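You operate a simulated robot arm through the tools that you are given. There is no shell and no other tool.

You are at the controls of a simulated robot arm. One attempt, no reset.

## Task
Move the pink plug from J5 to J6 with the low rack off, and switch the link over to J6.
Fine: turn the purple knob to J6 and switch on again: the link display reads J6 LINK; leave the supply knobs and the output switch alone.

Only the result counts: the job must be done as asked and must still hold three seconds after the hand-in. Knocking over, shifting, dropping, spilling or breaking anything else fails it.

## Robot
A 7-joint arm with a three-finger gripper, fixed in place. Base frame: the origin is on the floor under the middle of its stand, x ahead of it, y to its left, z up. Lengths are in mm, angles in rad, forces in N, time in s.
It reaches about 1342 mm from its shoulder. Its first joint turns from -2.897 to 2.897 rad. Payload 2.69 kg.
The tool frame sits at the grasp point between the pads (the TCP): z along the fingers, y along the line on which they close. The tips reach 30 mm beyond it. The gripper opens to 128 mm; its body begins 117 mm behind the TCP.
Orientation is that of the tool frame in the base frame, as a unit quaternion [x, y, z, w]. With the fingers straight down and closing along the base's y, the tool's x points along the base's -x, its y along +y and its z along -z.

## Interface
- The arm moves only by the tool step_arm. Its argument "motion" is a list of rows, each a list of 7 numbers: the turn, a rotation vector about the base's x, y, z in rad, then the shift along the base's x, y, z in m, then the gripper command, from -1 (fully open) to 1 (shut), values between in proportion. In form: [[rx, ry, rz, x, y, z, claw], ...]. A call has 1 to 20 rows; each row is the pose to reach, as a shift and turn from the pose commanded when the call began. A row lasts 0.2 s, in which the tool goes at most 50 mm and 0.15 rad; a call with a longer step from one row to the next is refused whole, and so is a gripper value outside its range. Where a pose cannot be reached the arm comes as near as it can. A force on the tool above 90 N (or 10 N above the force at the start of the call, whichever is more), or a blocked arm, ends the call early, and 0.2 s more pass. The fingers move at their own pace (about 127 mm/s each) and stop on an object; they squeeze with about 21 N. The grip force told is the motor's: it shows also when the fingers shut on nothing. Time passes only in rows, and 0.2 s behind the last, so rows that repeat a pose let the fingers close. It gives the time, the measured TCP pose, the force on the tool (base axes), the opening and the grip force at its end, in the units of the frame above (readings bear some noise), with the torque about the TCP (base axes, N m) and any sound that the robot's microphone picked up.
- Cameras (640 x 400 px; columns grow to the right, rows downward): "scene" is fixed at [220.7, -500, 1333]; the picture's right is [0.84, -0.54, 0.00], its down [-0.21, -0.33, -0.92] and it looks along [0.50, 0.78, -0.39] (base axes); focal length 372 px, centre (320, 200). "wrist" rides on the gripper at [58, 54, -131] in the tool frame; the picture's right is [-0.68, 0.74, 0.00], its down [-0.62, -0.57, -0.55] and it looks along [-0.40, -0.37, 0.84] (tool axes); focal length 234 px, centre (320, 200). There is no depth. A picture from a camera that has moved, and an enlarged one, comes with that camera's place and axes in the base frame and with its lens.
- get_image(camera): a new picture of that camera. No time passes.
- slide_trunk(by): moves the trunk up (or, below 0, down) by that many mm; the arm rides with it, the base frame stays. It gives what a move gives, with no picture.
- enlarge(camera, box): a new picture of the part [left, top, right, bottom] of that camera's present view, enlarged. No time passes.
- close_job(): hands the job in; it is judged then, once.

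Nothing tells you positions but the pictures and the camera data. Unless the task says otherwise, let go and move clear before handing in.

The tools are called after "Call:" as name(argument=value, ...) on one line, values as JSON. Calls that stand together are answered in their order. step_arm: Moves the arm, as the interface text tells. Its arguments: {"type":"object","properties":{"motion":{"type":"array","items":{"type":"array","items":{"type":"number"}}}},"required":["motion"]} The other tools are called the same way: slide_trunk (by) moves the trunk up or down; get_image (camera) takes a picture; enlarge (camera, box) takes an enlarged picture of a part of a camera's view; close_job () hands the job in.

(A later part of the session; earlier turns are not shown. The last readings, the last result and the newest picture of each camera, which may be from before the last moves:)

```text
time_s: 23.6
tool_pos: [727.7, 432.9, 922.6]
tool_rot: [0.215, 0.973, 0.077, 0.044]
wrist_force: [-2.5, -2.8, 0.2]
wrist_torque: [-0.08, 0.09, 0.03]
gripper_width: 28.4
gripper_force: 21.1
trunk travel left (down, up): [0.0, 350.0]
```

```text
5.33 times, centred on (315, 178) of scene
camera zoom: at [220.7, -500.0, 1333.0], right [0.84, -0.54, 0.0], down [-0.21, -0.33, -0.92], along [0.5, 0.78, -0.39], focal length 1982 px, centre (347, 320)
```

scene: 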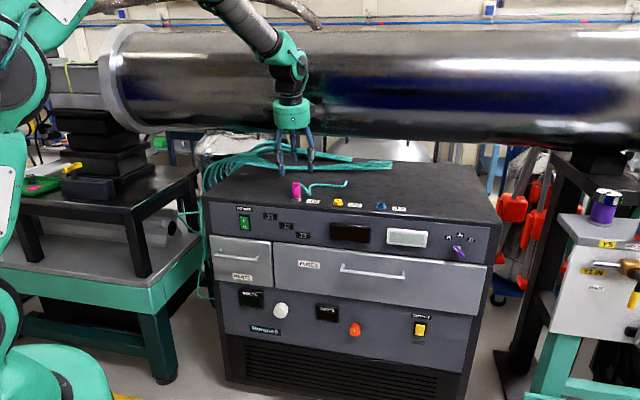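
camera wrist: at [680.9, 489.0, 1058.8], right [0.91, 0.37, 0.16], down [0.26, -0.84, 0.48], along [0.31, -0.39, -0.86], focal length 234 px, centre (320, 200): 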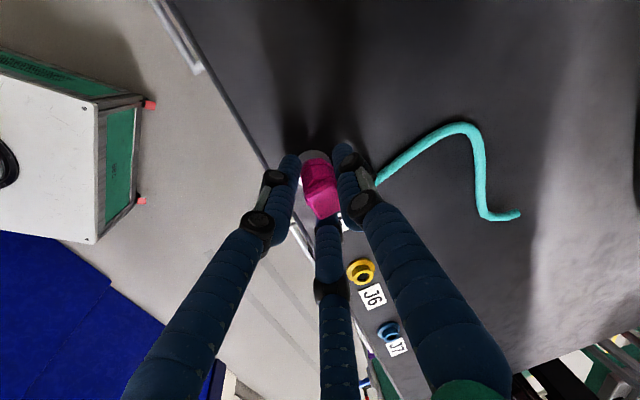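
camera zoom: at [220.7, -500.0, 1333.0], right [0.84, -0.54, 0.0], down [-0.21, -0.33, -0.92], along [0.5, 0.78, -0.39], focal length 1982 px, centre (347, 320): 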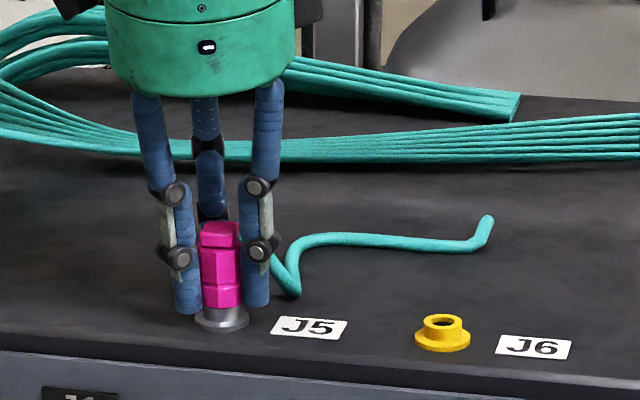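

Plug is gripped (width 28 mm, low side force). I pull straight up slowly.

Call:
step_arm(motion=[[0, 0, 0, 0, 0, 0.005, 1], [0, 0, 0, 0, 0, 0.01, 1], [0, 0, 0, 0, 0, 0.018, 1], [0, 0, 0, 0, 0, 0.026, 1], [0, 0, 0, 0, 0, 0.034, 1], [0, 0, 0, 0, 0, 0.034, 1]])

Call:
get_image(camera="wrist")

Call:
enlarge(camera="scene", box=[270, 140, 360, 215])

```text
time_s: 25.0
tool_pos: [729.7, 433.5, 956.2]
tool_rot: [0.214, 0.973, 0.078, 0.044]
wrist_force: [0.8, -0.7, -0.1]
wrist_torque: [-0.01, 0.02, -0.01]
gripper_width: 28.0
gripper_force: 21.3
trunk travel left (down, up): [0.0, 350.0]
```

```text
taken
camera wrist: at [681.4, 489.1, 1092.9], right [0.91, 0.37, 0.16], down [0.26, -0.84, 0.48], along [0.31, -0.39, -0.86], focal length 234 px, centre (320, 200)
```

wrist: 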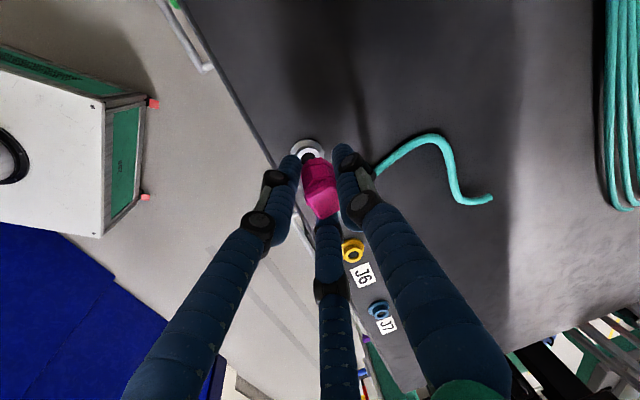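

```text
5.33 times, centred on (315, 178) of scene
camera zoom: at [220.7, -500.0, 1333.0], right [0.84, -0.54, 0.0], down [-0.21, -0.33, -0.92], along [0.5, 0.78, -0.39], focal length 1982 px, centre (347, 320)
```

zoom: 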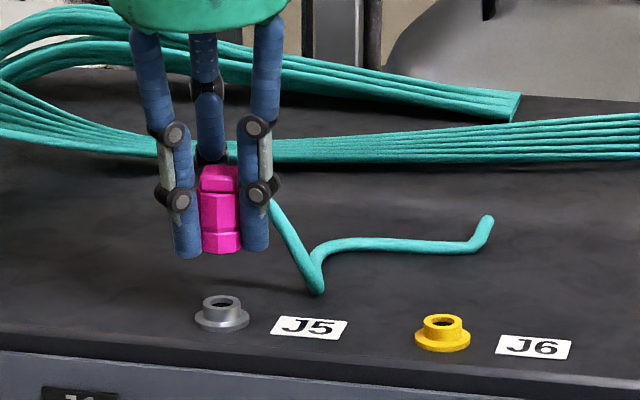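

The plug is out cleanly and looks vertical. I raise 15 mm more and translate along the socket row (about 131 mm) to above J6.

Call:
step_arm(motion=[[0, 0, 0, 0, 0, 0.015, 1], [0, 0, 0, 0.0185, -0.0185, 0.015, 1], [0, 0, 0, 0.037, -0.037, 0.015, 1], [0, 0, 0, 0.0555, -0.0555, 0.015, 1], [0, 0, 0, 0.074, -0.074, 0.015, 1], [0, 0, 0, 0.0926, -0.0926, 0.015, 1], [0, 0, 0, 0.0926, -0.0926, 0.015, 1]])

Call:
get_image(camera="wrist")

Call:
enlarge(camera="scene", box=[280, 130, 380, 215])

Call:
get_image(camera="scene")

```text
time_s: 26.6
tool_pos: [821.6, 342.0, 973.4]
tool_rot: [0.215, 0.972, 0.078, 0.044]
wrist_force: [0.1, -0.3, 0.0]
wrist_torque: [0.01, 0.03, 0.01]
gripper_width: 27.0
gripper_force: 20.9
trunk travel left (down, up): [0.0, 350.0]
```

```text
taken
camera wrist: at [774.4, 396.1, 1107.8], right [0.91, 0.37, 0.16], down [0.26, -0.84, 0.48], along [0.31, -0.39, -0.87], focal length 234 px, centre (320, 200)
```

wrist: 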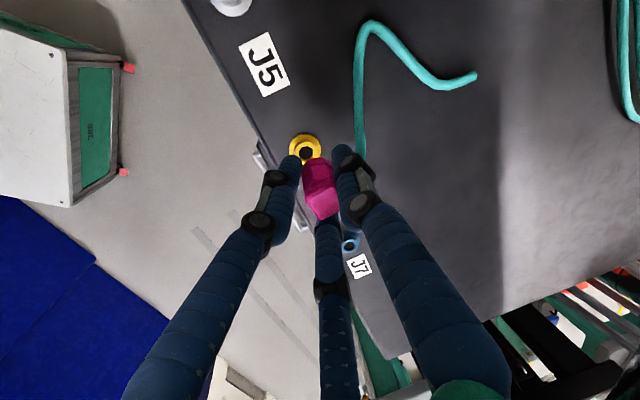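

```text
4.71 times, centred on (330, 172) of scene
camera zoom: at [220.7, -500.0, 1333.0], right [0.84, -0.54, 0.0], down [-0.21, -0.33, -0.92], along [0.5, 0.78, -0.39], focal length 1749 px, centre (273, 329)
```

zoom: 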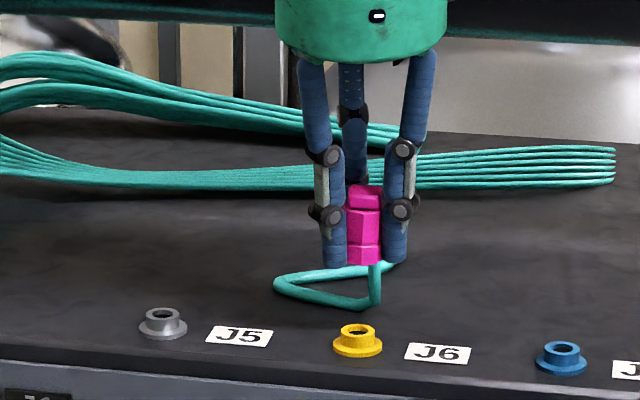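

```text
taken
```

scene: 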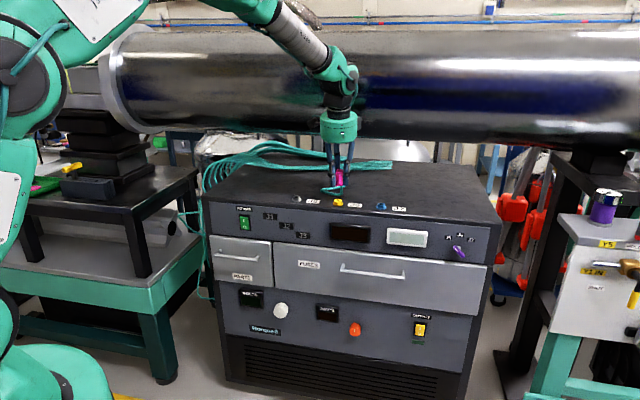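

The plug hangs above J6 with the cable trailing behind. I zoom both views to check alignment.

Call:
enlarge(camera="wrist", box=[265, 110, 375, 230])

Call:
enlarge(camera="scene", box=[310, 160, 370, 215])

```text
3.33 times, centred on (320, 170) of wrist
camera zoom: at [774.4, 396.1, 1107.8], right [0.91, 0.37, 0.16], down [0.26, -0.84, 0.48], along [0.31, -0.39, -0.87], focal length 781 px, centre (320, 300)
```

zoom: 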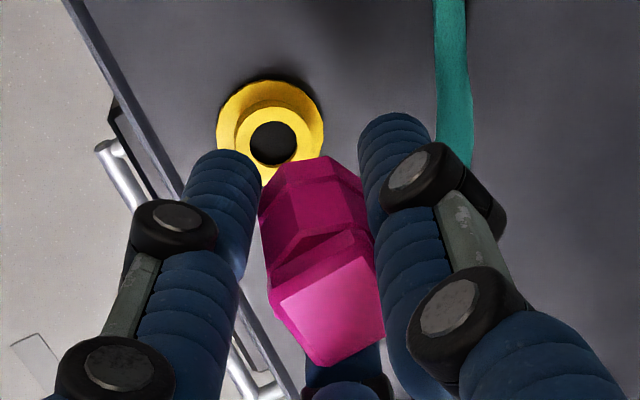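

```text
7.27 times, centred on (340, 188) of scene
camera zoom: at [220.7, -500.0, 1333.0], right [0.84, -0.54, 0.0], down [-0.21, -0.33, -0.92], along [0.5, 0.78, -0.39], focal length 2702 px, centre (174, 291)
```

zoom: 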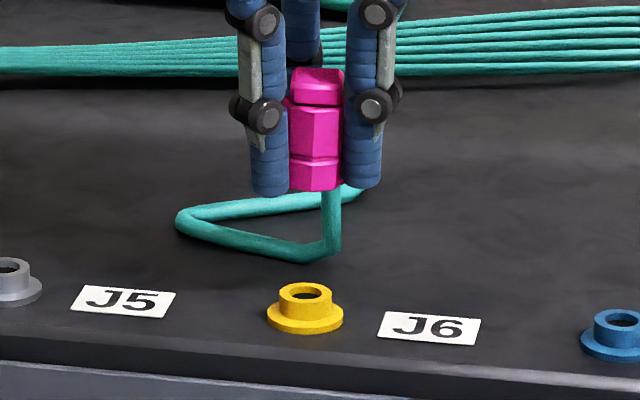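

Alignment is close; I'll zoom tighter in the scene view to measure the residual offset.

Call:
enlarge(camera="scene", box=[325, 165, 357, 189])

Call:
enlarge(camera="scene", box=[325, 189, 357, 213])

Call:
enlarge(camera="wrist", box=[295, 120, 345, 160])

```text
16.00 times, centred on (341, 177) of scene
camera zoom: at [220.7, -500.0, 1333.0], right [0.84, -0.54, 0.0], down [-0.21, -0.33, -0.92], along [0.5, 0.78, -0.39], focal length 5945 px, centre (-16, 568)
```

zoom: 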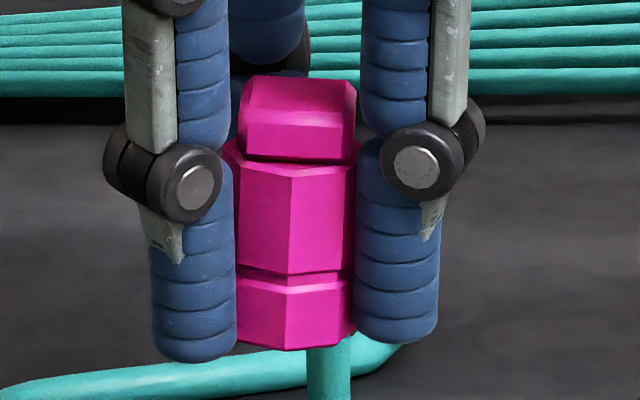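

```text
16.00 times, centred on (341, 201) of scene
camera zoom: at [220.7, -500.0, 1333.0], right [0.84, -0.54, 0.0], down [-0.21, -0.33, -0.92], along [0.5, 0.78, -0.39], focal length 5945 px, centre (-16, 184)
```

zoom: 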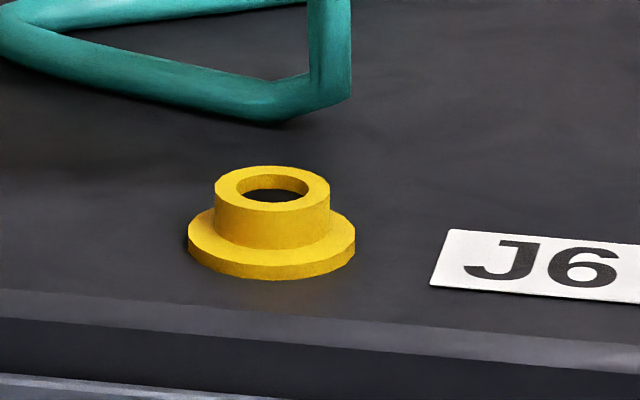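

```text
10.00 times, centred on (320, 140) of wrist
camera zoom: at [774.4, 396.1, 1107.8], right [0.91, 0.37, 0.16], down [0.26, -0.84, 0.48], along [0.31, -0.39, -0.87], focal length 2342 px, centre (320, 800)
```

zoom: 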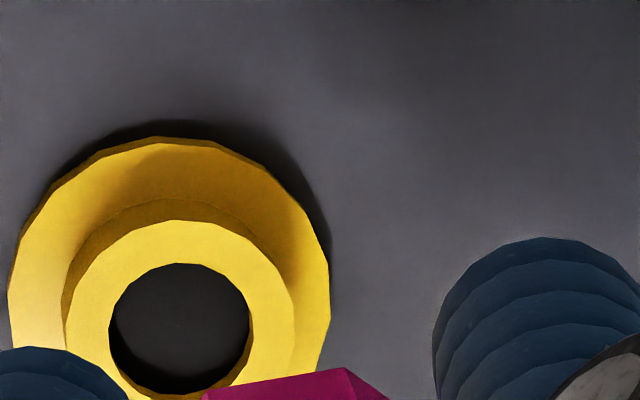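

Both views put the plug within about 2 mm of J6's axis. I lower most of the way, stopping about 15 mm above the seat, to re-check with less parallax.

Call:
step_arm(motion=[[0, 0, 0, 0, 0, -0.01, 1], [0, 0, 0, 0, 0, -0.02, 1], [0, 0, 0, 0, 0, -0.03, 1], [0, 0, 0, 0, 0, -0.035, 1], [0, 0, 0, 0, 0, -0.035, 1]])

Call:
enlarge(camera="scene", box=[320, 170, 360, 214])

Call:
enlarge(camera="wrist", box=[280, 120, 360, 220])

```text
time_s: 27.8
tool_pos: [822.6, 340.6, 936.5]
tool_rot: [0.214, 0.973, 0.078, 0.044]
wrist_force: [0.3, 0.8, 0.2]
wrist_torque: [0.03, 0.01, -0.02]
gripper_width: 27.1
gripper_force: 21.1
trunk travel left (down, up): [0.0, 350.0]
```

```text
9.09 times, centred on (340, 192) of scene
camera zoom: at [220.7, -500.0, 1333.0], right [0.84, -0.54, 0.0], down [-0.21, -0.33, -0.92], along [0.5, 0.78, -0.39], focal length 3378 px, centre (138, 273)
```

zoom: 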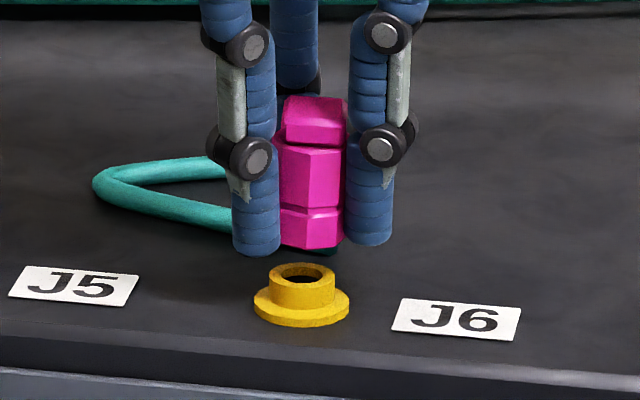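

```text
4.00 times, centred on (320, 170) of wrist
camera zoom: at [774.6, 396.4, 1072.2], right [0.91, 0.37, 0.16], down [0.26, -0.84, 0.48], along [0.31, -0.39, -0.86], focal length 937 px, centre (320, 320)
```

zoom: 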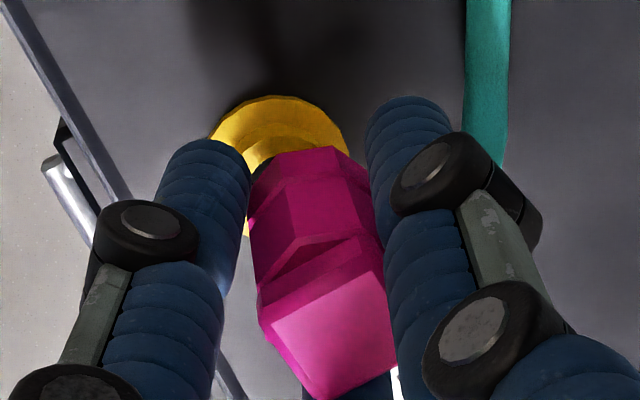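

The scene view shows the plug about 2 mm to the image-right of J6's axis. I zoom the wrist view further to confirm before correcting.

Call:
enlarge(camera="wrist", box=[300, 140, 350, 180])

Call:
enlarge(camera="wrist", box=[295, 180, 355, 225])

Call:
enlarge(camera="scene", box=[324, 178, 356, 210])

```text
10.00 times, centred on (325, 160) of wrist
camera zoom: at [774.6, 396.4, 1072.2], right [0.91, 0.37, 0.16], down [0.26, -0.84, 0.48], along [0.31, -0.39, -0.86], focal length 2342 px, centre (270, 600)
```

zoom: 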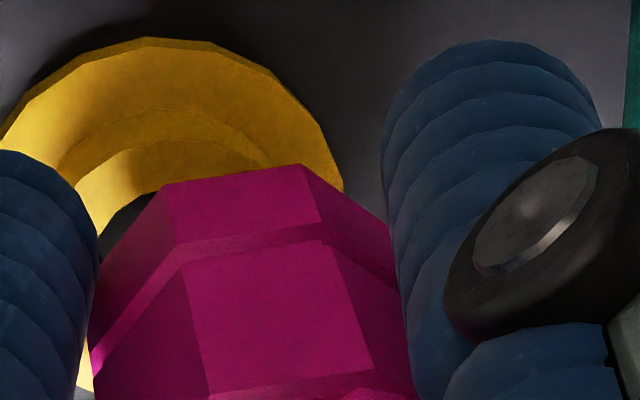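

```text
8.89 times, centred on (325, 202) of wrist
camera zoom: at [774.6, 396.4, 1072.2], right [0.91, 0.37, 0.16], down [0.26, -0.84, 0.48], along [0.31, -0.39, -0.86], focal length 2082 px, centre (276, 178)
```

zoom: 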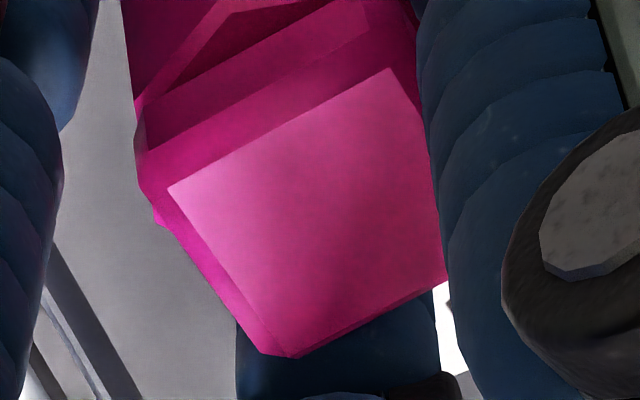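

```text
12.50 times, centred on (340, 194) of scene
camera zoom: at [220.7, -500.0, 1333.0], right [0.84, -0.54, 0.0], down [-0.21, -0.33, -0.92], along [0.5, 0.78, -0.39], focal length 4645 px, centre (70, 275)
```

zoom: 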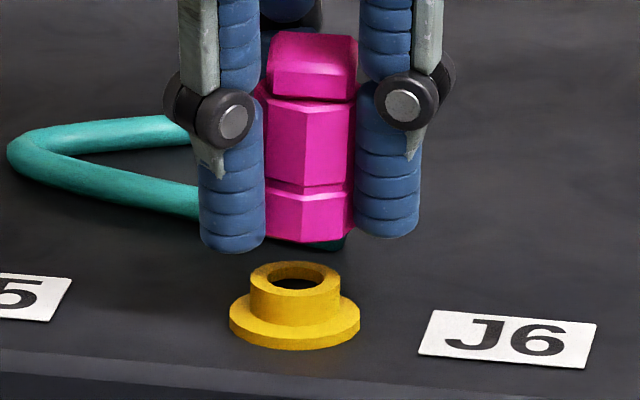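

The wrist view indicates the plug has tilted about 4–5° in the grip (toward the tool axis) and sits ~2 mm right of J6. I correct both: tilt the tool 4.5° more upright and shift slightly.

Call:
step_arm(motion=[[-0.028, 0.028, 0, -0.001, 0.0006, 0, 1], [-0.055, 0.055, 0, -0.0019, 0.0012, 0, 1], [-0.055, 0.055, 0, -0.0019, 0.0012, 0, 1]])

Call:
enlarge(camera="wrist", box=[300, 140, 350, 180])

Call:
enlarge(camera="scene", box=[324, 178, 356, 210])

Call:
enlarge(camera="wrist", box=[280, 120, 360, 220])

```text
time_s: 28.6
tool_pos: [820.3, 342.3, 937.2]
tool_rot: [0.216, 0.975, 0.045, 0.022]
wrist_force: [0.6, 0.1, 0.0]
wrist_torque: [0.01, -0.02, 0.02]
gripper_width: 26.7
gripper_force: 21.1
trunk travel left (down, up): [0.0, 350.0]
```

```text
10.00 times, centred on (325, 160) of wrist
camera zoom: at [780.1, 405.1, 1071.6], right [0.92, 0.38, 0.09], down [0.29, -0.81, 0.51], along [0.26, -0.44, -0.86], focal length 2342 px, centre (270, 600)
```

zoom: 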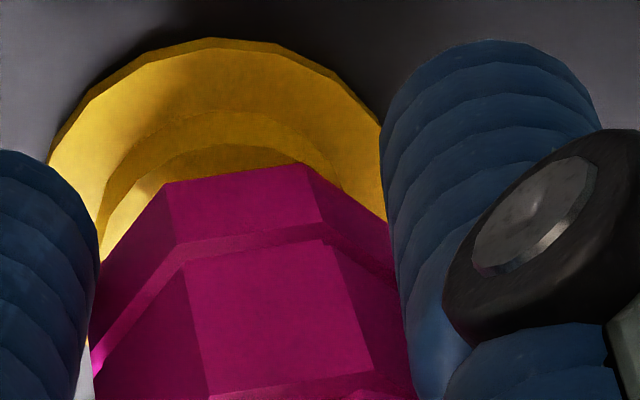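

```text
12.50 times, centred on (340, 194) of scene
camera zoom: at [220.7, -500.0, 1333.0], right [0.84, -0.54, 0.0], down [-0.21, -0.33, -0.92], along [0.5, 0.78, -0.39], focal length 4645 px, centre (70, 275)
```

zoom: 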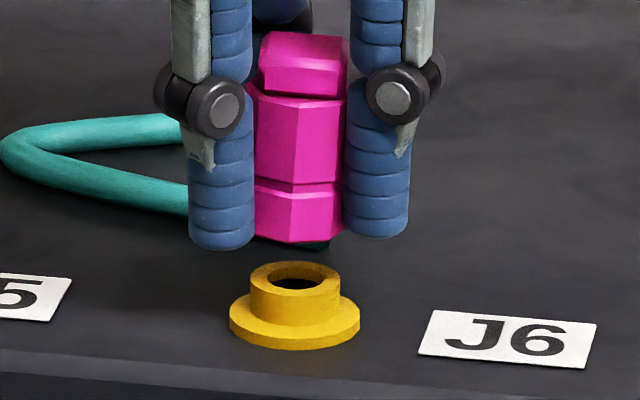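

```text
4.00 times, centred on (320, 170) of wrist
camera zoom: at [780.1, 405.1, 1071.6], right [0.92, 0.38, 0.09], down [0.29, -0.81, 0.51], along [0.26, -0.44, -0.86], focal length 937 px, centre (320, 320)
```

zoom: 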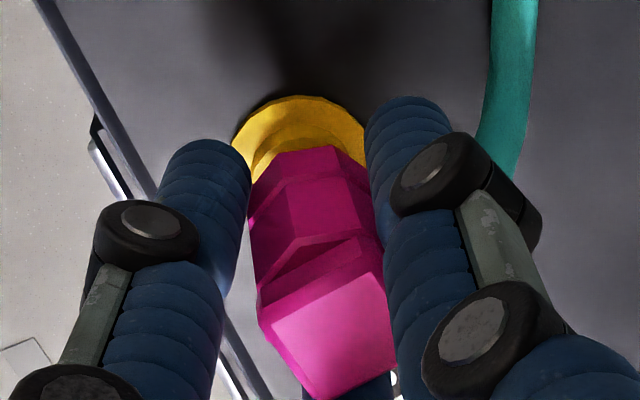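

The plug is now vertical (edges converge on the vertical vanishing point) and nearly over J6, with ~1.5 mm left in depth. I apply that and lower gently.

Call:
step_arm(motion=[[0, 0, 0, -0.0008, -0.0012, 0, 1], [0, 0, 0, -0.0008, -0.0012, -0.003, 1], [0, 0, 0, -0.0008, -0.0012, -0.006, 1], [0, 0, 0, -0.0008, -0.0012, -0.008, 1], [0, 0, 0, -0.0008, -0.0012, -0.008, 1]])

Call:
enlarge(camera="scene", box=[324, 178, 356, 210])

Call:
enlarge(camera="wrist", box=[300, 140, 350, 180])

```text
time_s: 29.8
tool_pos: [819.7, 340.6, 929.4]
tool_rot: [0.216, 0.975, 0.044, 0.024]
wrist_force: [0.3, -0.1, 0.1]
wrist_torque: [0.0, -0.02, 0.0]
gripper_width: 26.5
gripper_force: 20.9
trunk travel left (down, up): [0.0, 350.0]
```

```text
12.50 times, centred on (340, 194) of scene
camera zoom: at [220.7, -500.0, 1333.0], right [0.84, -0.54, 0.0], down [-0.21, -0.33, -0.92], along [0.5, 0.78, -0.39], focal length 4645 px, centre (70, 275)
```

zoom: 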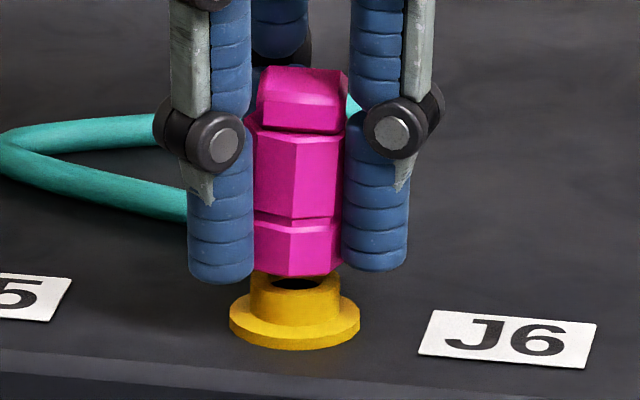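

```text
10.00 times, centred on (325, 160) of wrist
camera zoom: at [779.1, 403.8, 1063.6], right [0.92, 0.38, 0.09], down [0.29, -0.81, 0.51], along [0.26, -0.44, -0.86], focal length 2342 px, centre (270, 600)
```

zoom: 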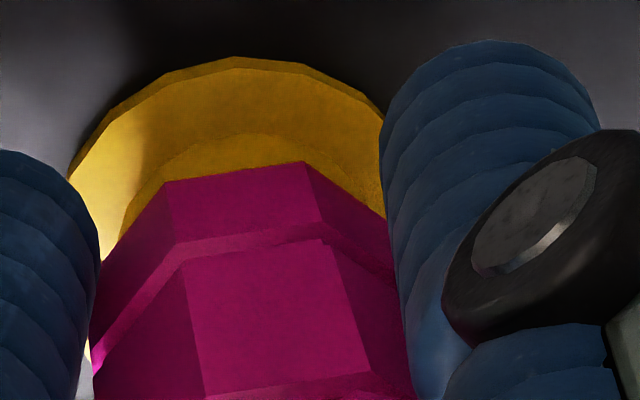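

Both views now agree within about 1 mm. I lower the last few millimetres in small steps.

Call:
step_arm(motion=[[0, 0, 0, 0, 0, -0.002, 1], [0, 0, 0, 0, 0, -0.004, 1], [0, 0, 0, 0, 0, -0.005, 1], [0, 0, 0, 0, 0, -0.006, 1], [0, 0, 0, 0, 0, -0.006, 1]])

Call:
enlarge(camera="scene", box=[324, 178, 356, 210])

Call:
enlarge(camera="wrist", box=[300, 140, 350, 180])

```text
time_s: 31.0
tool_pos: [818.5, 340.6, 925.2]
tool_rot: [0.215, 0.975, 0.045, 0.024]
wrist_force: [2.7, -2.9, 4.0]
wrist_torque: [-0.11, -0.13, 0.0]
gripper_width: 26.6
gripper_force: 21.0
trunk travel left (down, up): [0.0, 350.0]
```

```text
12.50 times, centred on (340, 194) of scene
camera zoom: at [220.7, -500.0, 1333.0], right [0.84, -0.54, 0.0], down [-0.21, -0.33, -0.92], along [0.5, 0.78, -0.39], focal length 4645 px, centre (70, 275)
```

zoom: 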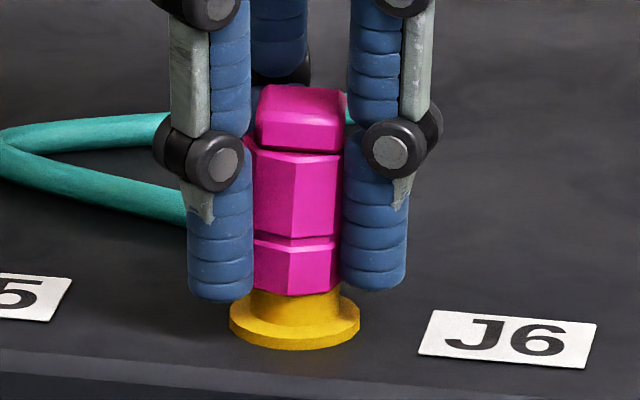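

```text
10.00 times, centred on (325, 160) of wrist
camera zoom: at [778.8, 403.7, 1058.7], right [0.92, 0.38, 0.09], down [0.29, -0.81, 0.51], along [0.27, -0.44, -0.86], focal length 2342 px, centre (270, 600)
```

zoom: 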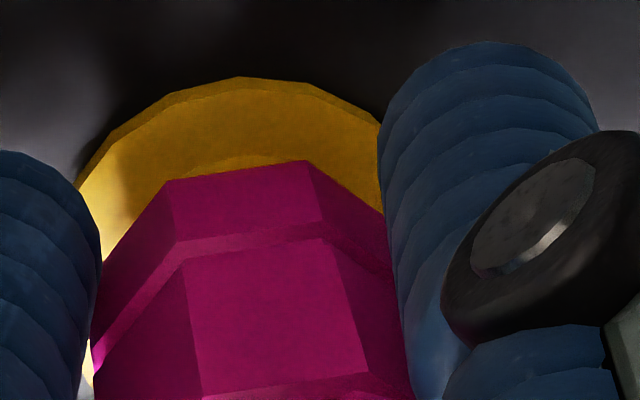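

The plug bottom is now at the boss with light contact (z +4 N, ~4 N sideways toward +r). I follow that sideways push slightly and press down a little more.

Call:
step_arm(motion=[[0, 0, 0, 0.0004, -0.0004, -0.001, 1], [0, 0, 0, 0.0007, -0.0007, -0.002, 1], [0, 0, 0, 0.0007, -0.0007, -0.003, 1], [0, 0, 0, 0.0007, -0.0007, -0.003, 1]])

Call:
enlarge(camera="scene", box=[324, 178, 356, 210])

Call:
enlarge(camera="wrist", box=[300, 140, 350, 180])

```text
time_s: 32.0
tool_pos: [820.3, 339.1, 921.0]
tool_rot: [0.216, 0.975, 0.045, 0.024]
wrist_force: [-1.4, -2.6, 11.3]
wrist_torque: [-0.23, 0.11, 0.01]
gripper_width: 25.5
gripper_force: 20.5
trunk travel left (down, up): [0.0, 350.0]
```

```text
12.50 times, centred on (340, 194) of scene
camera zoom: at [220.7, -500.0, 1333.0], right [0.84, -0.54, 0.0], down [-0.21, -0.33, -0.92], along [0.5, 0.78, -0.39], focal length 4645 px, centre (70, 275)
```

zoom: 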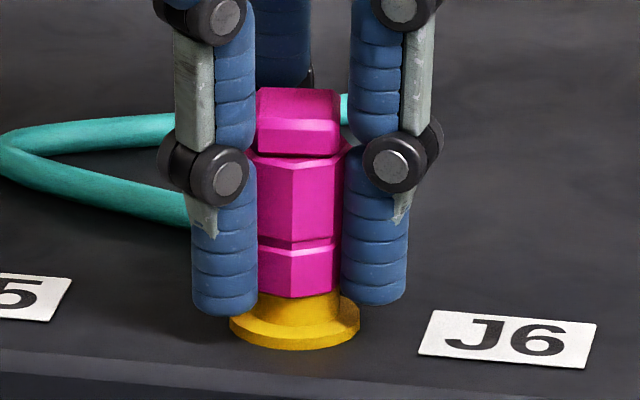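

```text
10.00 times, centred on (325, 160) of wrist
camera zoom: at [779.0, 402.7, 1055.3], right [0.92, 0.38, 0.09], down [0.29, -0.81, 0.51], along [0.27, -0.44, -0.86], focal length 2342 px, centre (270, 600)
```

zoom: 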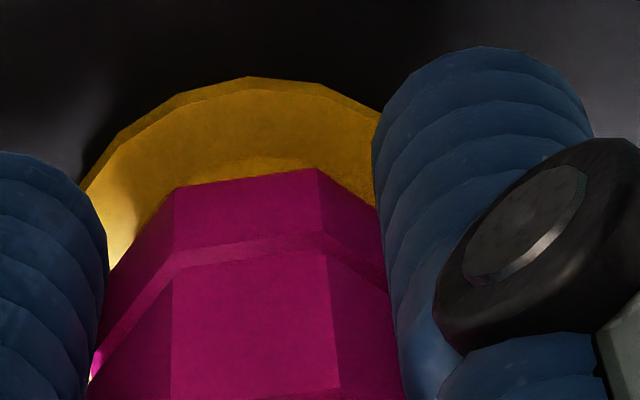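

The plug is at the same seat height as it had in J5 and centred, but it has aligned with the tool's 5.7° tilt. I'll rotate the tool more upright about the plug's foot so it stands vertical in J6.

Call:
step_arm(motion=[[-0.014, 0.014, 0, 0.0004, 0.0004, 0, 1], [-0.028, 0.028, 0, 0.0008, 0.0008, 0, 1], [-0.042, 0.042, 0, 0.0012, 0.0012, 0, 1], [-0.0566, 0.0566, 0, 0.0015, 0.0015, 0, 1], [-0.0566, 0.0566, 0, 0.0015, 0.0015, 0, 1]])

Call:
enlarge(camera="scene", box=[324, 178, 356, 210])

Call:
enlarge(camera="wrist", box=[300, 140, 350, 180])

Call:
get_image(camera="scene")

```text
time_s: 33.2
tool_pos: [820.2, 341.4, 919.9]
tool_rot: [0.216, 0.976, 0.012, 0.002]
wrist_force: [0.1, -1.6, 5.4]
wrist_torque: [-0.04, -0.05, 0.02]
gripper_width: 25.3
gripper_force: 20.8
trunk travel left (down, up): [0.0, 350.0]
```

```text
12.50 times, centred on (340, 194) of scene
camera zoom: at [220.7, -500.0, 1333.0], right [0.84, -0.54, 0.0], down [-0.21, -0.33, -0.92], along [0.5, 0.78, -0.39], focal length 4645 px, centre (70, 275)
```

zoom: 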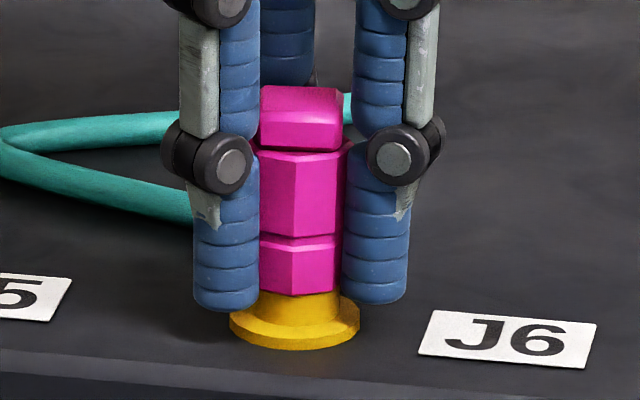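

```text
10.00 times, centred on (325, 160) of wrist
camera zoom: at [788.5, 411.9, 1053.1], right [0.92, 0.38, 0.02], down [0.32, -0.78, 0.53], along [0.22, -0.49, -0.85], focal length 2342 px, centre (270, 600)
```

zoom: 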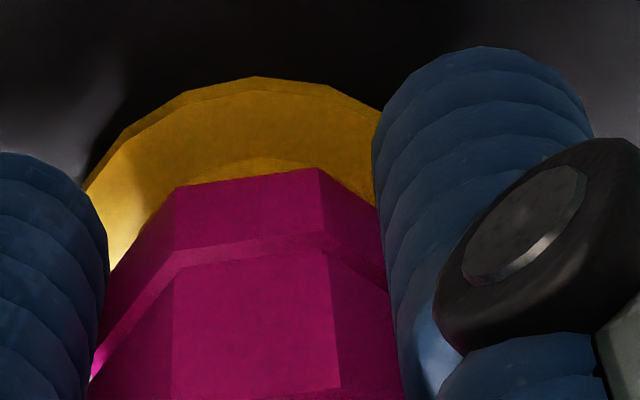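

```text
taken
```

scene: 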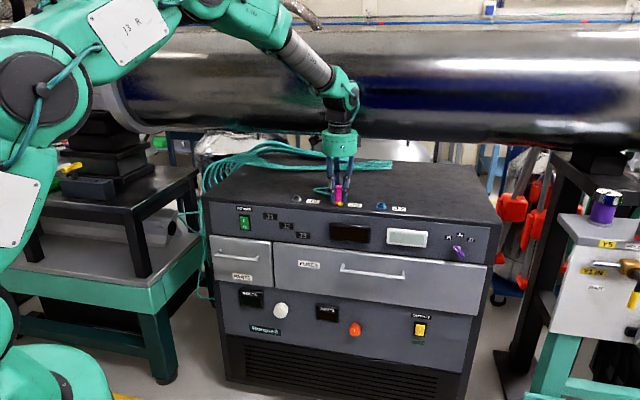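

The tool is nearly vertical with low forces, and the plug's foot is at the same height above the flange as in J5. A small sideways test will show if it is captured by the socket.

Call:
step_arm(motion=[[0, 0, 0, 0.0007, -0.0007, 0, 1], [0, 0, 0, 0.0014, -0.0014, 0, 1], [0, 0, 0, 0.0014, -0.0014, 0, 1]])

Call:
enlarge(camera="scene", box=[324, 178, 356, 210])

```text
time_s: 34.0
tool_pos: [822.8, 340.3, 920.2]
tool_rot: [0.216, 0.976, 0.011, 0.001]
wrist_force: [-2.6, 2.0, 2.5]
wrist_torque: [0.05, 0.07, 0.01]
gripper_width: 25.2
gripper_force: 21.5
trunk travel left (down, up): [0.0, 350.0]
```

```text
12.50 times, centred on (340, 194) of scene
camera zoom: at [220.7, -500.0, 1333.0], right [0.84, -0.54, 0.0], down [-0.21, -0.33, -0.92], along [0.5, 0.78, -0.39], focal length 4645 px, centre (70, 275)
```

zoom: 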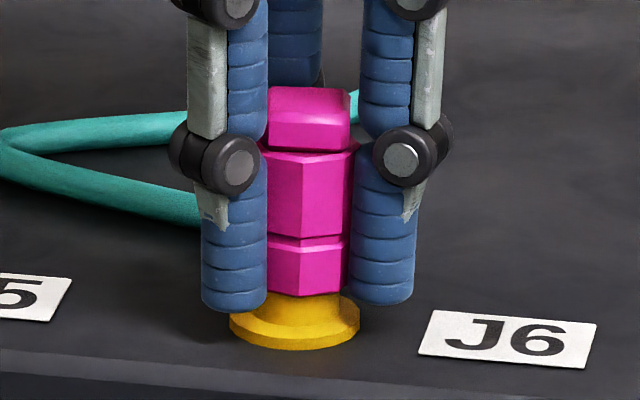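

The plug slid with the hand, so it is resting on the boss rather than captured. I lift a little and inspect the plug's underside closely.

Call:
step_arm(motion=[[0, 0, 0, 0, 0, 0.006, 1], [0, 0, 0, 0, 0, 0.012, 1], [0, 0, 0, 0, 0, 0.018, 1], [0, 0, 0, 0, 0, 0.018, 1]])

Call:
enlarge(camera="scene", box=[328, 186, 352, 208])

Call:
enlarge(camera="scene", box=[288, 186, 312, 208])

Call:
enlarge(camera="wrist", box=[290, 130, 360, 190])

```text
time_s: 35.0
tool_pos: [823.1, 339.3, 938.6]
tool_rot: [0.216, 0.976, 0.011, 0.002]
wrist_force: [-0.3, -0.9, -0.2]
wrist_torque: [0.0, -0.01, -0.01]
gripper_width: 25.3
gripper_force: 21.1
trunk travel left (down, up): [0.0, 350.0]
```

```text
16.00 times, centred on (340, 197) of scene
camera zoom: at [220.7, -500.0, 1333.0], right [0.84, -0.54, 0.0], down [-0.21, -0.33, -0.92], along [0.5, 0.78, -0.39], focal length 5945 px, centre (0, 248)
```

zoom: 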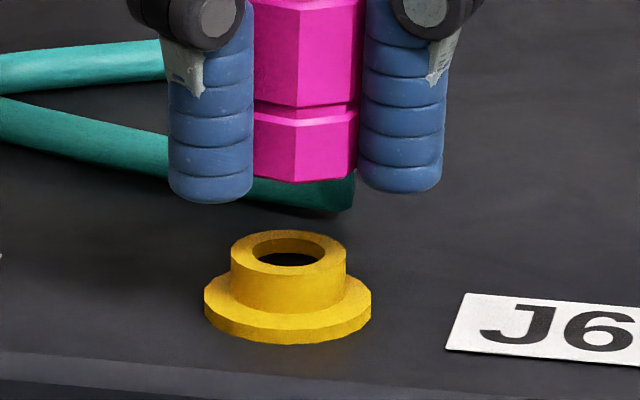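

```text
16.00 times, centred on (300, 197) of scene
camera zoom: at [220.7, -500.0, 1333.0], right [0.84, -0.54, 0.0], down [-0.21, -0.33, -0.92], along [0.5, 0.78, -0.39], focal length 5945 px, centre (640, 248)
```

zoom: 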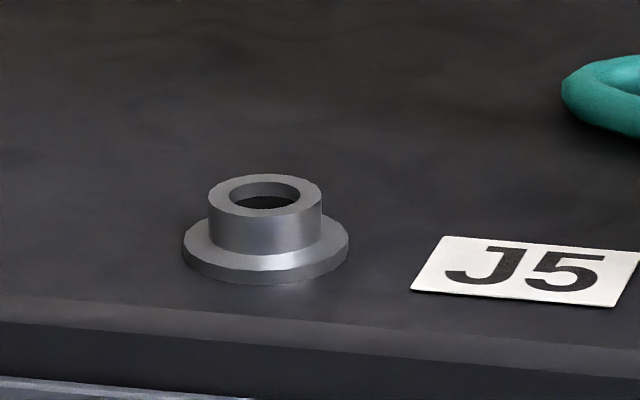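

```text
6.67 times, centred on (325, 160) of wrist
camera zoom: at [789.9, 411.0, 1071.5], right [0.92, 0.38, 0.02], down [0.32, -0.78, 0.53], along [0.22, -0.49, -0.85], focal length 1561 px, centre (287, 467)
```

zoom: 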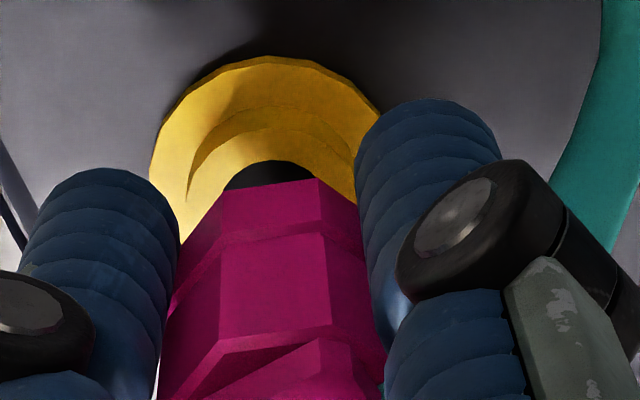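

There is no pin; the plug simply seats on the boss, at the same height as it sat in J5. I recentre it (about 1.5 mm back along the row, a bit forward) and lower it onto J6.

Call:
step_arm(motion=[[0, 0, 0, -0.0013, 0.0006, 0, 1], [0, 0, 0, -0.0013, 0.0006, -0.006, 1], [0, 0, 0, -0.0013, 0.0006, -0.012, 1], [0, 0, 0, -0.0013, 0.0006, -0.0155, 1], [0, 0, 0, -0.0013, 0.0006, -0.0155, 1]])

Call:
enlarge(camera="scene", box=[328, 180, 352, 208])

Call:
enlarge(camera="wrist", box=[290, 130, 360, 190])

```text
time_s: 36.2
tool_pos: [821.6, 340.6, 922.0]
tool_rot: [0.216, 0.976, 0.012, 0.0]
wrist_force: [-0.4, -0.9, -4.0]
wrist_torque: [-0.02, 0.0, -0.01]
gripper_width: 24.8
gripper_force: 21.1
trunk travel left (down, up): [0.0, 350.0]
```

```text
14.29 times, centred on (340, 194) of scene
camera zoom: at [220.7, -500.0, 1333.0], right [0.84, -0.54, 0.0], down [-0.21, -0.33, -0.92], along [0.5, 0.78, -0.39], focal length 5308 px, centre (34, 286)
```

zoom: 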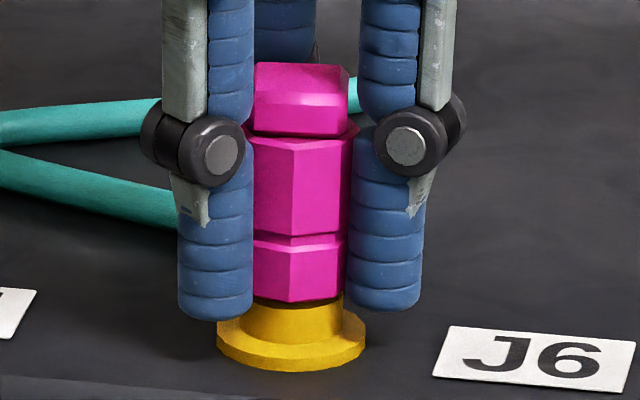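

```text
6.67 times, centred on (325, 160) of wrist
camera zoom: at [788.8, 411.5, 1054.7], right [0.92, 0.38, 0.01], down [0.32, -0.78, 0.53], along [0.22, -0.49, -0.85], focal length 1561 px, centre (287, 467)
```

zoom: 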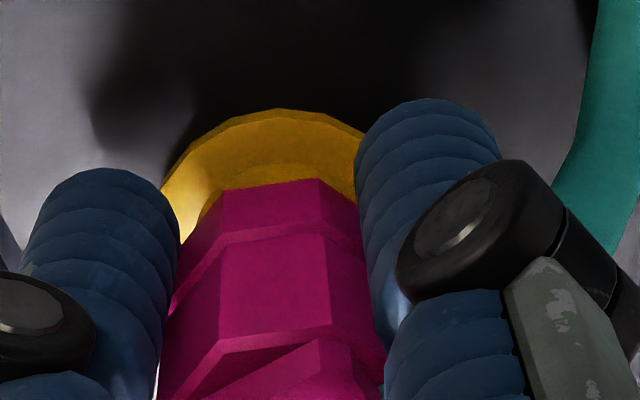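

A slight downward pull (−4 N) suggests the socket is now drawing the plug in. I lower the last 1.5–2 mm.

Call:
step_arm(motion=[[0, 0, 0, 0, 0, -0.001, 1], [0, 0, 0, 0, 0, -0.0018, 1], [0, 0, 0, 0, 0, -0.0018, 1]])

Call:
enlarge(camera="scene", box=[328, 180, 352, 208])

Call:
enlarge(camera="wrist", box=[290, 130, 360, 190])

```text
time_s: 37.0
tool_pos: [821.7, 339.9, 920.0]
tool_rot: [0.216, 0.976, 0.011, 0.001]
wrist_force: [0.5, -0.8, -1.2]
wrist_torque: [0.0, 0.03, 0.01]
gripper_width: 24.9
gripper_force: 20.7
trunk travel left (down, up): [0.0, 350.0]
```

```text
14.29 times, centred on (340, 194) of scene
camera zoom: at [220.7, -500.0, 1333.0], right [0.84, -0.54, 0.0], down [-0.21, -0.33, -0.92], along [0.5, 0.78, -0.39], focal length 5308 px, centre (34, 286)
```

zoom: 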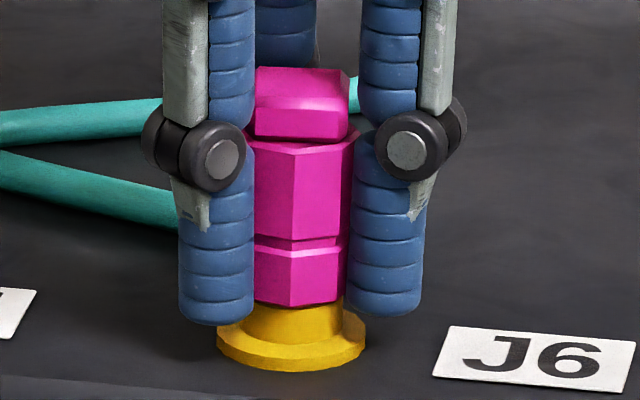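

```text
6.67 times, centred on (325, 160) of wrist
camera zoom: at [788.8, 411.3, 1053.7], right [0.92, 0.38, 0.02], down [0.32, -0.78, 0.53], along [0.22, -0.49, -0.85], focal length 1561 px, centre (287, 467)
```

zoom: 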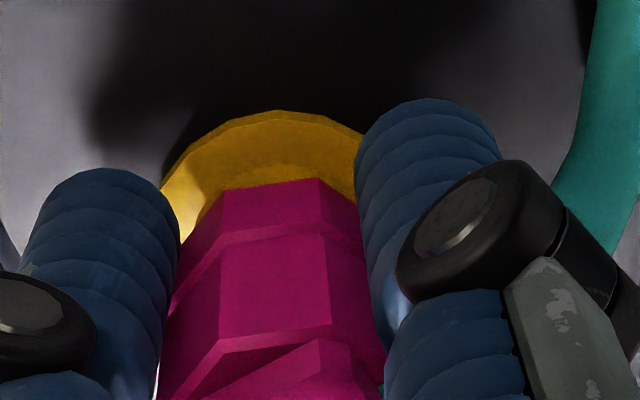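

The plug sits at the seated height with near-zero force. I release gently in steps.

Call:
step_arm(motion=[[0, 0, 0, 0, 0, 0, 0.55], [0, 0, 0, 0, 0, 0, 0.45], [0, 0, 0, 0, 0, 0, 0.3], [0, 0, 0, 0, 0, 0, 0.1], [0, 0, 0, 0, 0, 0, 0.1]])

Call:
enlarge(camera="scene", box=[324, 176, 356, 208])

Call:
enlarge(camera="wrist", box=[270, 120, 390, 220])

```text
time_s: 38.2
tool_pos: [821.9, 340.6, 922.0]
tool_rot: [0.215, 0.976, 0.012, 0.002]
wrist_force: [-0.2, -0.3, 0.6]
wrist_torque: [0.02, -0.05, -0.04]
gripper_width: 57.6
gripper_force: 0.1
trunk travel left (down, up): [0.0, 350.0]
```

```text
12.50 times, centred on (340, 192) of scene
camera zoom: at [220.7, -500.0, 1333.0], right [0.84, -0.54, 0.0], down [-0.21, -0.33, -0.92], along [0.5, 0.78, -0.39], focal length 4645 px, centre (70, 300)
```

zoom: 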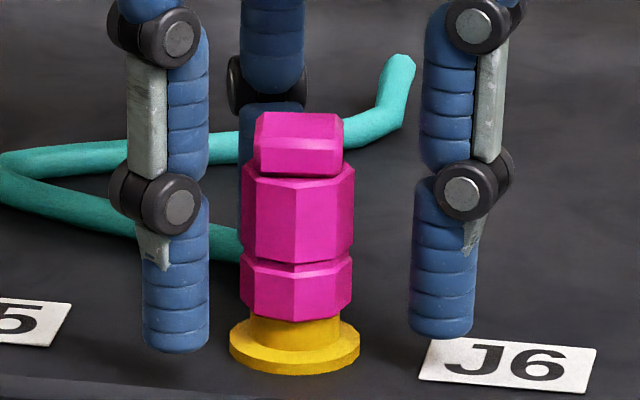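

```text
4.00 times, centred on (330, 170) of wrist
camera zoom: at [788.8, 411.3, 1053.7], right [0.92, 0.38, 0.02], down [0.32, -0.78, 0.53], along [0.22, -0.49, -0.85], focal length 937 px, centre (280, 320)
```

zoom: 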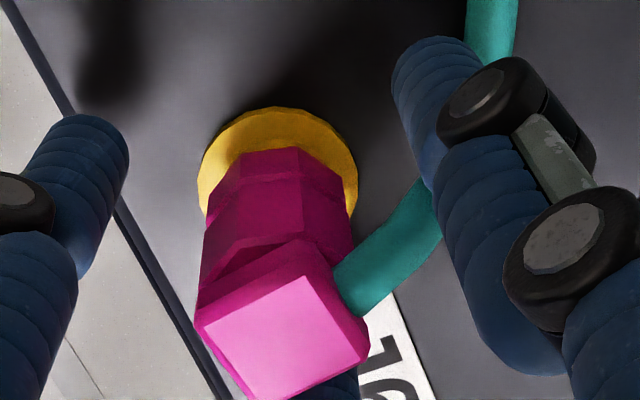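

The plug stands upright and centred on J6, released. I lift the hand, tilting it back a little on the way to keep clear of the pipe.

Call:
step_arm(motion=[[0.007, -0.007, 0, 0, 0, 0.006, 0.1], [0.021, -0.021, 0, 0, 0, 0.016, 0.1], [0.035, -0.035, 0, 0, 0, 0.026, 0.1], [0.049, -0.049, 0, 0, 0, 0.036, 0.1], [0.064, -0.064, 0, 0, 0, 0.046, 0.1], [0.078, -0.078, 0, 0, 0, 0.056, 0.1], [0.085, -0.085, 0, -0.002, -0.002, 0.066, 0.1], [0.085, -0.085, 0, -0.02, -0.02, 0.07, 0.1], [0.085, -0.085, 0, -0.04, -0.04, 0.07, 0.1], [0.085, -0.085, 0, -0.065, -0.065, 0.07, 0.1], [0.085, -0.085, 0, -0.065, -0.065, 0.07, 0.1]])

Call:
get_image(camera="scene")

Call:
enlarge(camera="scene", box=[310, 165, 370, 215])

Call:
get_image(camera="wrist")

```text
time_s: 40.6
tool_pos: [755.5, 274.9, 992.9]
tool_rot: [0.214, 0.974, 0.062, 0.035]
wrist_force: [-0.3, -0.3, 0.3]
wrist_torque: [0.02, 0.0, 0.0]
gripper_width: 57.6
gripper_force: 0.1
trunk travel left (down, up): [0.0, 350.0]
```

```text
taken
```

scene: 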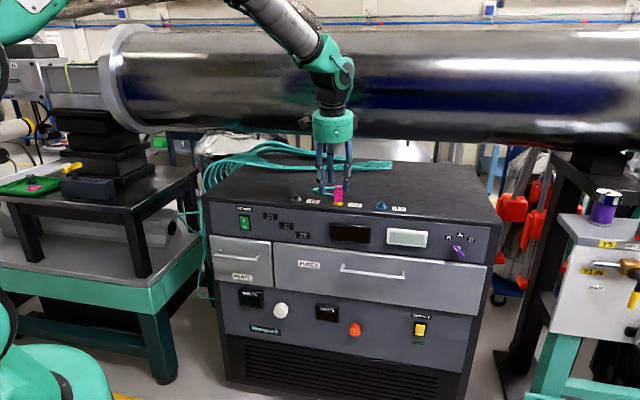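

```text
8.00 times, centred on (340, 190) of scene
camera zoom: at [220.7, -500.0, 1333.0], right [0.84, -0.54, 0.0], down [-0.21, -0.33, -0.92], along [0.5, 0.78, -0.39], focal length 2973 px, centre (160, 280)
```

zoom: 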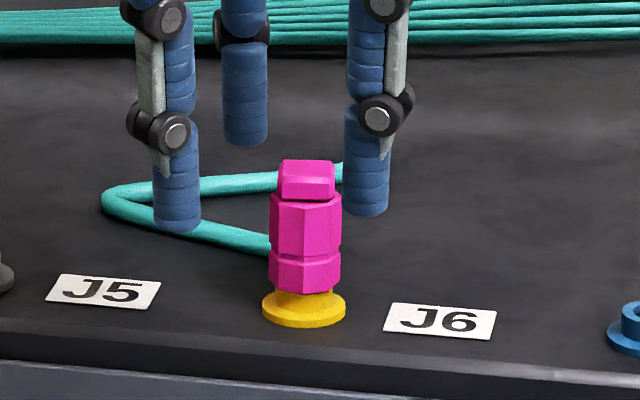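

```text
taken
camera wrist: at [712.0, 335.0, 1127.1], right [0.92, 0.38, 0.13], down [0.27, -0.83, 0.49], along [0.29, -0.42, -0.86], focal length 234 px, centre (320, 200)
```

wrist: 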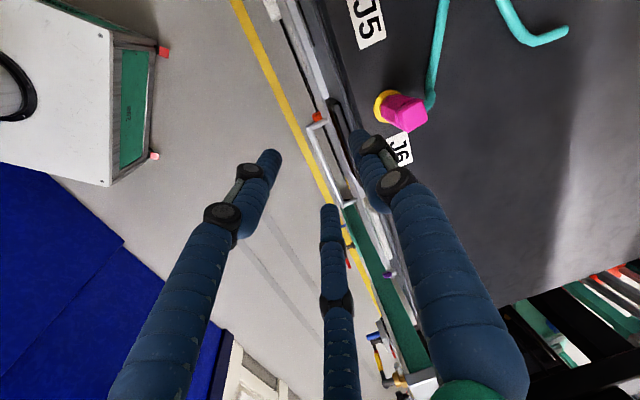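

The plug stands in J6 and the hand is clear. Next is the purple knob, which I estimate around r≈698, z≈793 with its bar ~23 mm off the panel, pointing at J5. I close the fingers and move to a standoff left of and in front of it.

Call:
step_arm(motion=[[0, 0, 0, -0.008, -0.008, 0, 0.5], [0, 0, 0, 0.015, -0.045, -0.005, 1], [0, 0, 0, 0.043, -0.077, -0.015, 1], [0, 0, 0, 0.073, -0.109, -0.03, 1], [0, 0, 0, 0.103, -0.141, -0.045, 1], [0, 0, 0, 0.133, -0.173, -0.06, 1], [0, 0, 0, 0.163, -0.203, -0.075, 1], [0, 0, 0, 0.192, -0.2325, -0.093, 1], [0, 0, 0, 0.192, -0.2325, -0.093, 1]])

Call:
get_image(camera="scene")

Call:
get_image(camera="wrist")

```text
time_s: 42.6
tool_pos: [948.6, 41.8, 896.5]
tool_rot: [0.214, 0.974, 0.063, 0.033]
wrist_force: [-0.1, 0.8, 0.0]
wrist_torque: [0.05, 0.03, -0.01]
gripper_width: 2.3
gripper_force: 20.5
trunk travel left (down, up): [0.0, 350.0]
```

```text
taken
```

scene: 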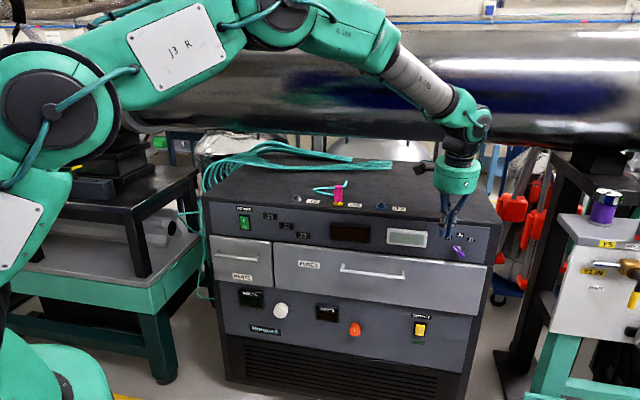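

```text
taken
camera wrist: at [904.5, 101.2, 1031.7], right [0.92, 0.38, 0.12], down [0.27, -0.83, 0.49], along [0.29, -0.42, -0.86], focal length 234 px, centre (320, 200)
```

wrist: 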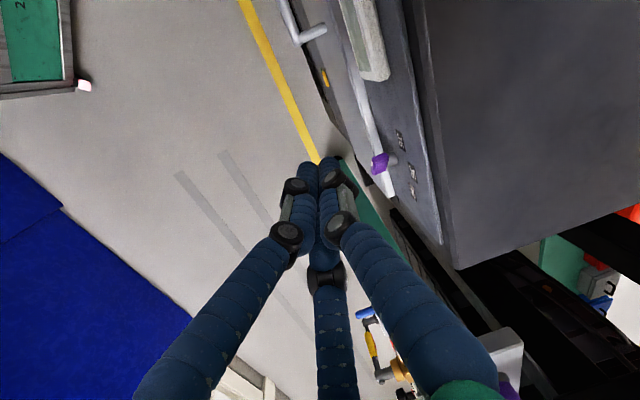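

Good standoff; the wrist camera sees the knob and labels. I zoom in to locate the knob precisely.

Call:
enlarge(camera="wrist", box=[350, 100, 450, 220])

Call:
enlarge(camera="scene", box=[425, 215, 485, 265])

```text
3.33 times, centred on (400, 160) of wrist
camera zoom: at [904.5, 101.2, 1031.7], right [0.92, 0.38, 0.12], down [0.27, -0.83, 0.49], along [0.29, -0.42, -0.86], focal length 781 px, centre (53, 333)
```

zoom: 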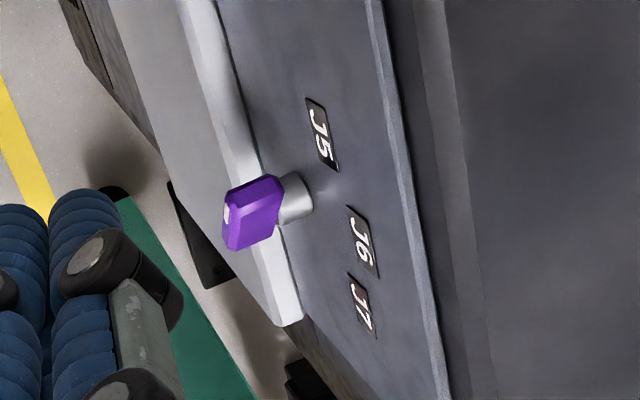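

```text
8.00 times, centred on (455, 240) of scene
camera zoom: at [220.7, -500.0, 1333.0], right [0.84, -0.54, 0.0], down [-0.21, -0.33, -0.92], along [0.5, 0.78, -0.39], focal length 2973 px, centre (-760, -120)
```

zoom: 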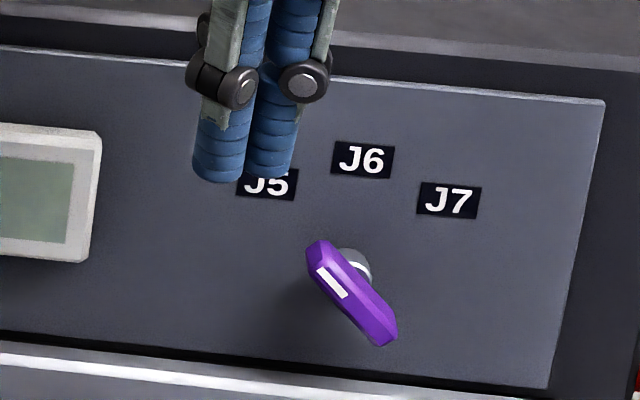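

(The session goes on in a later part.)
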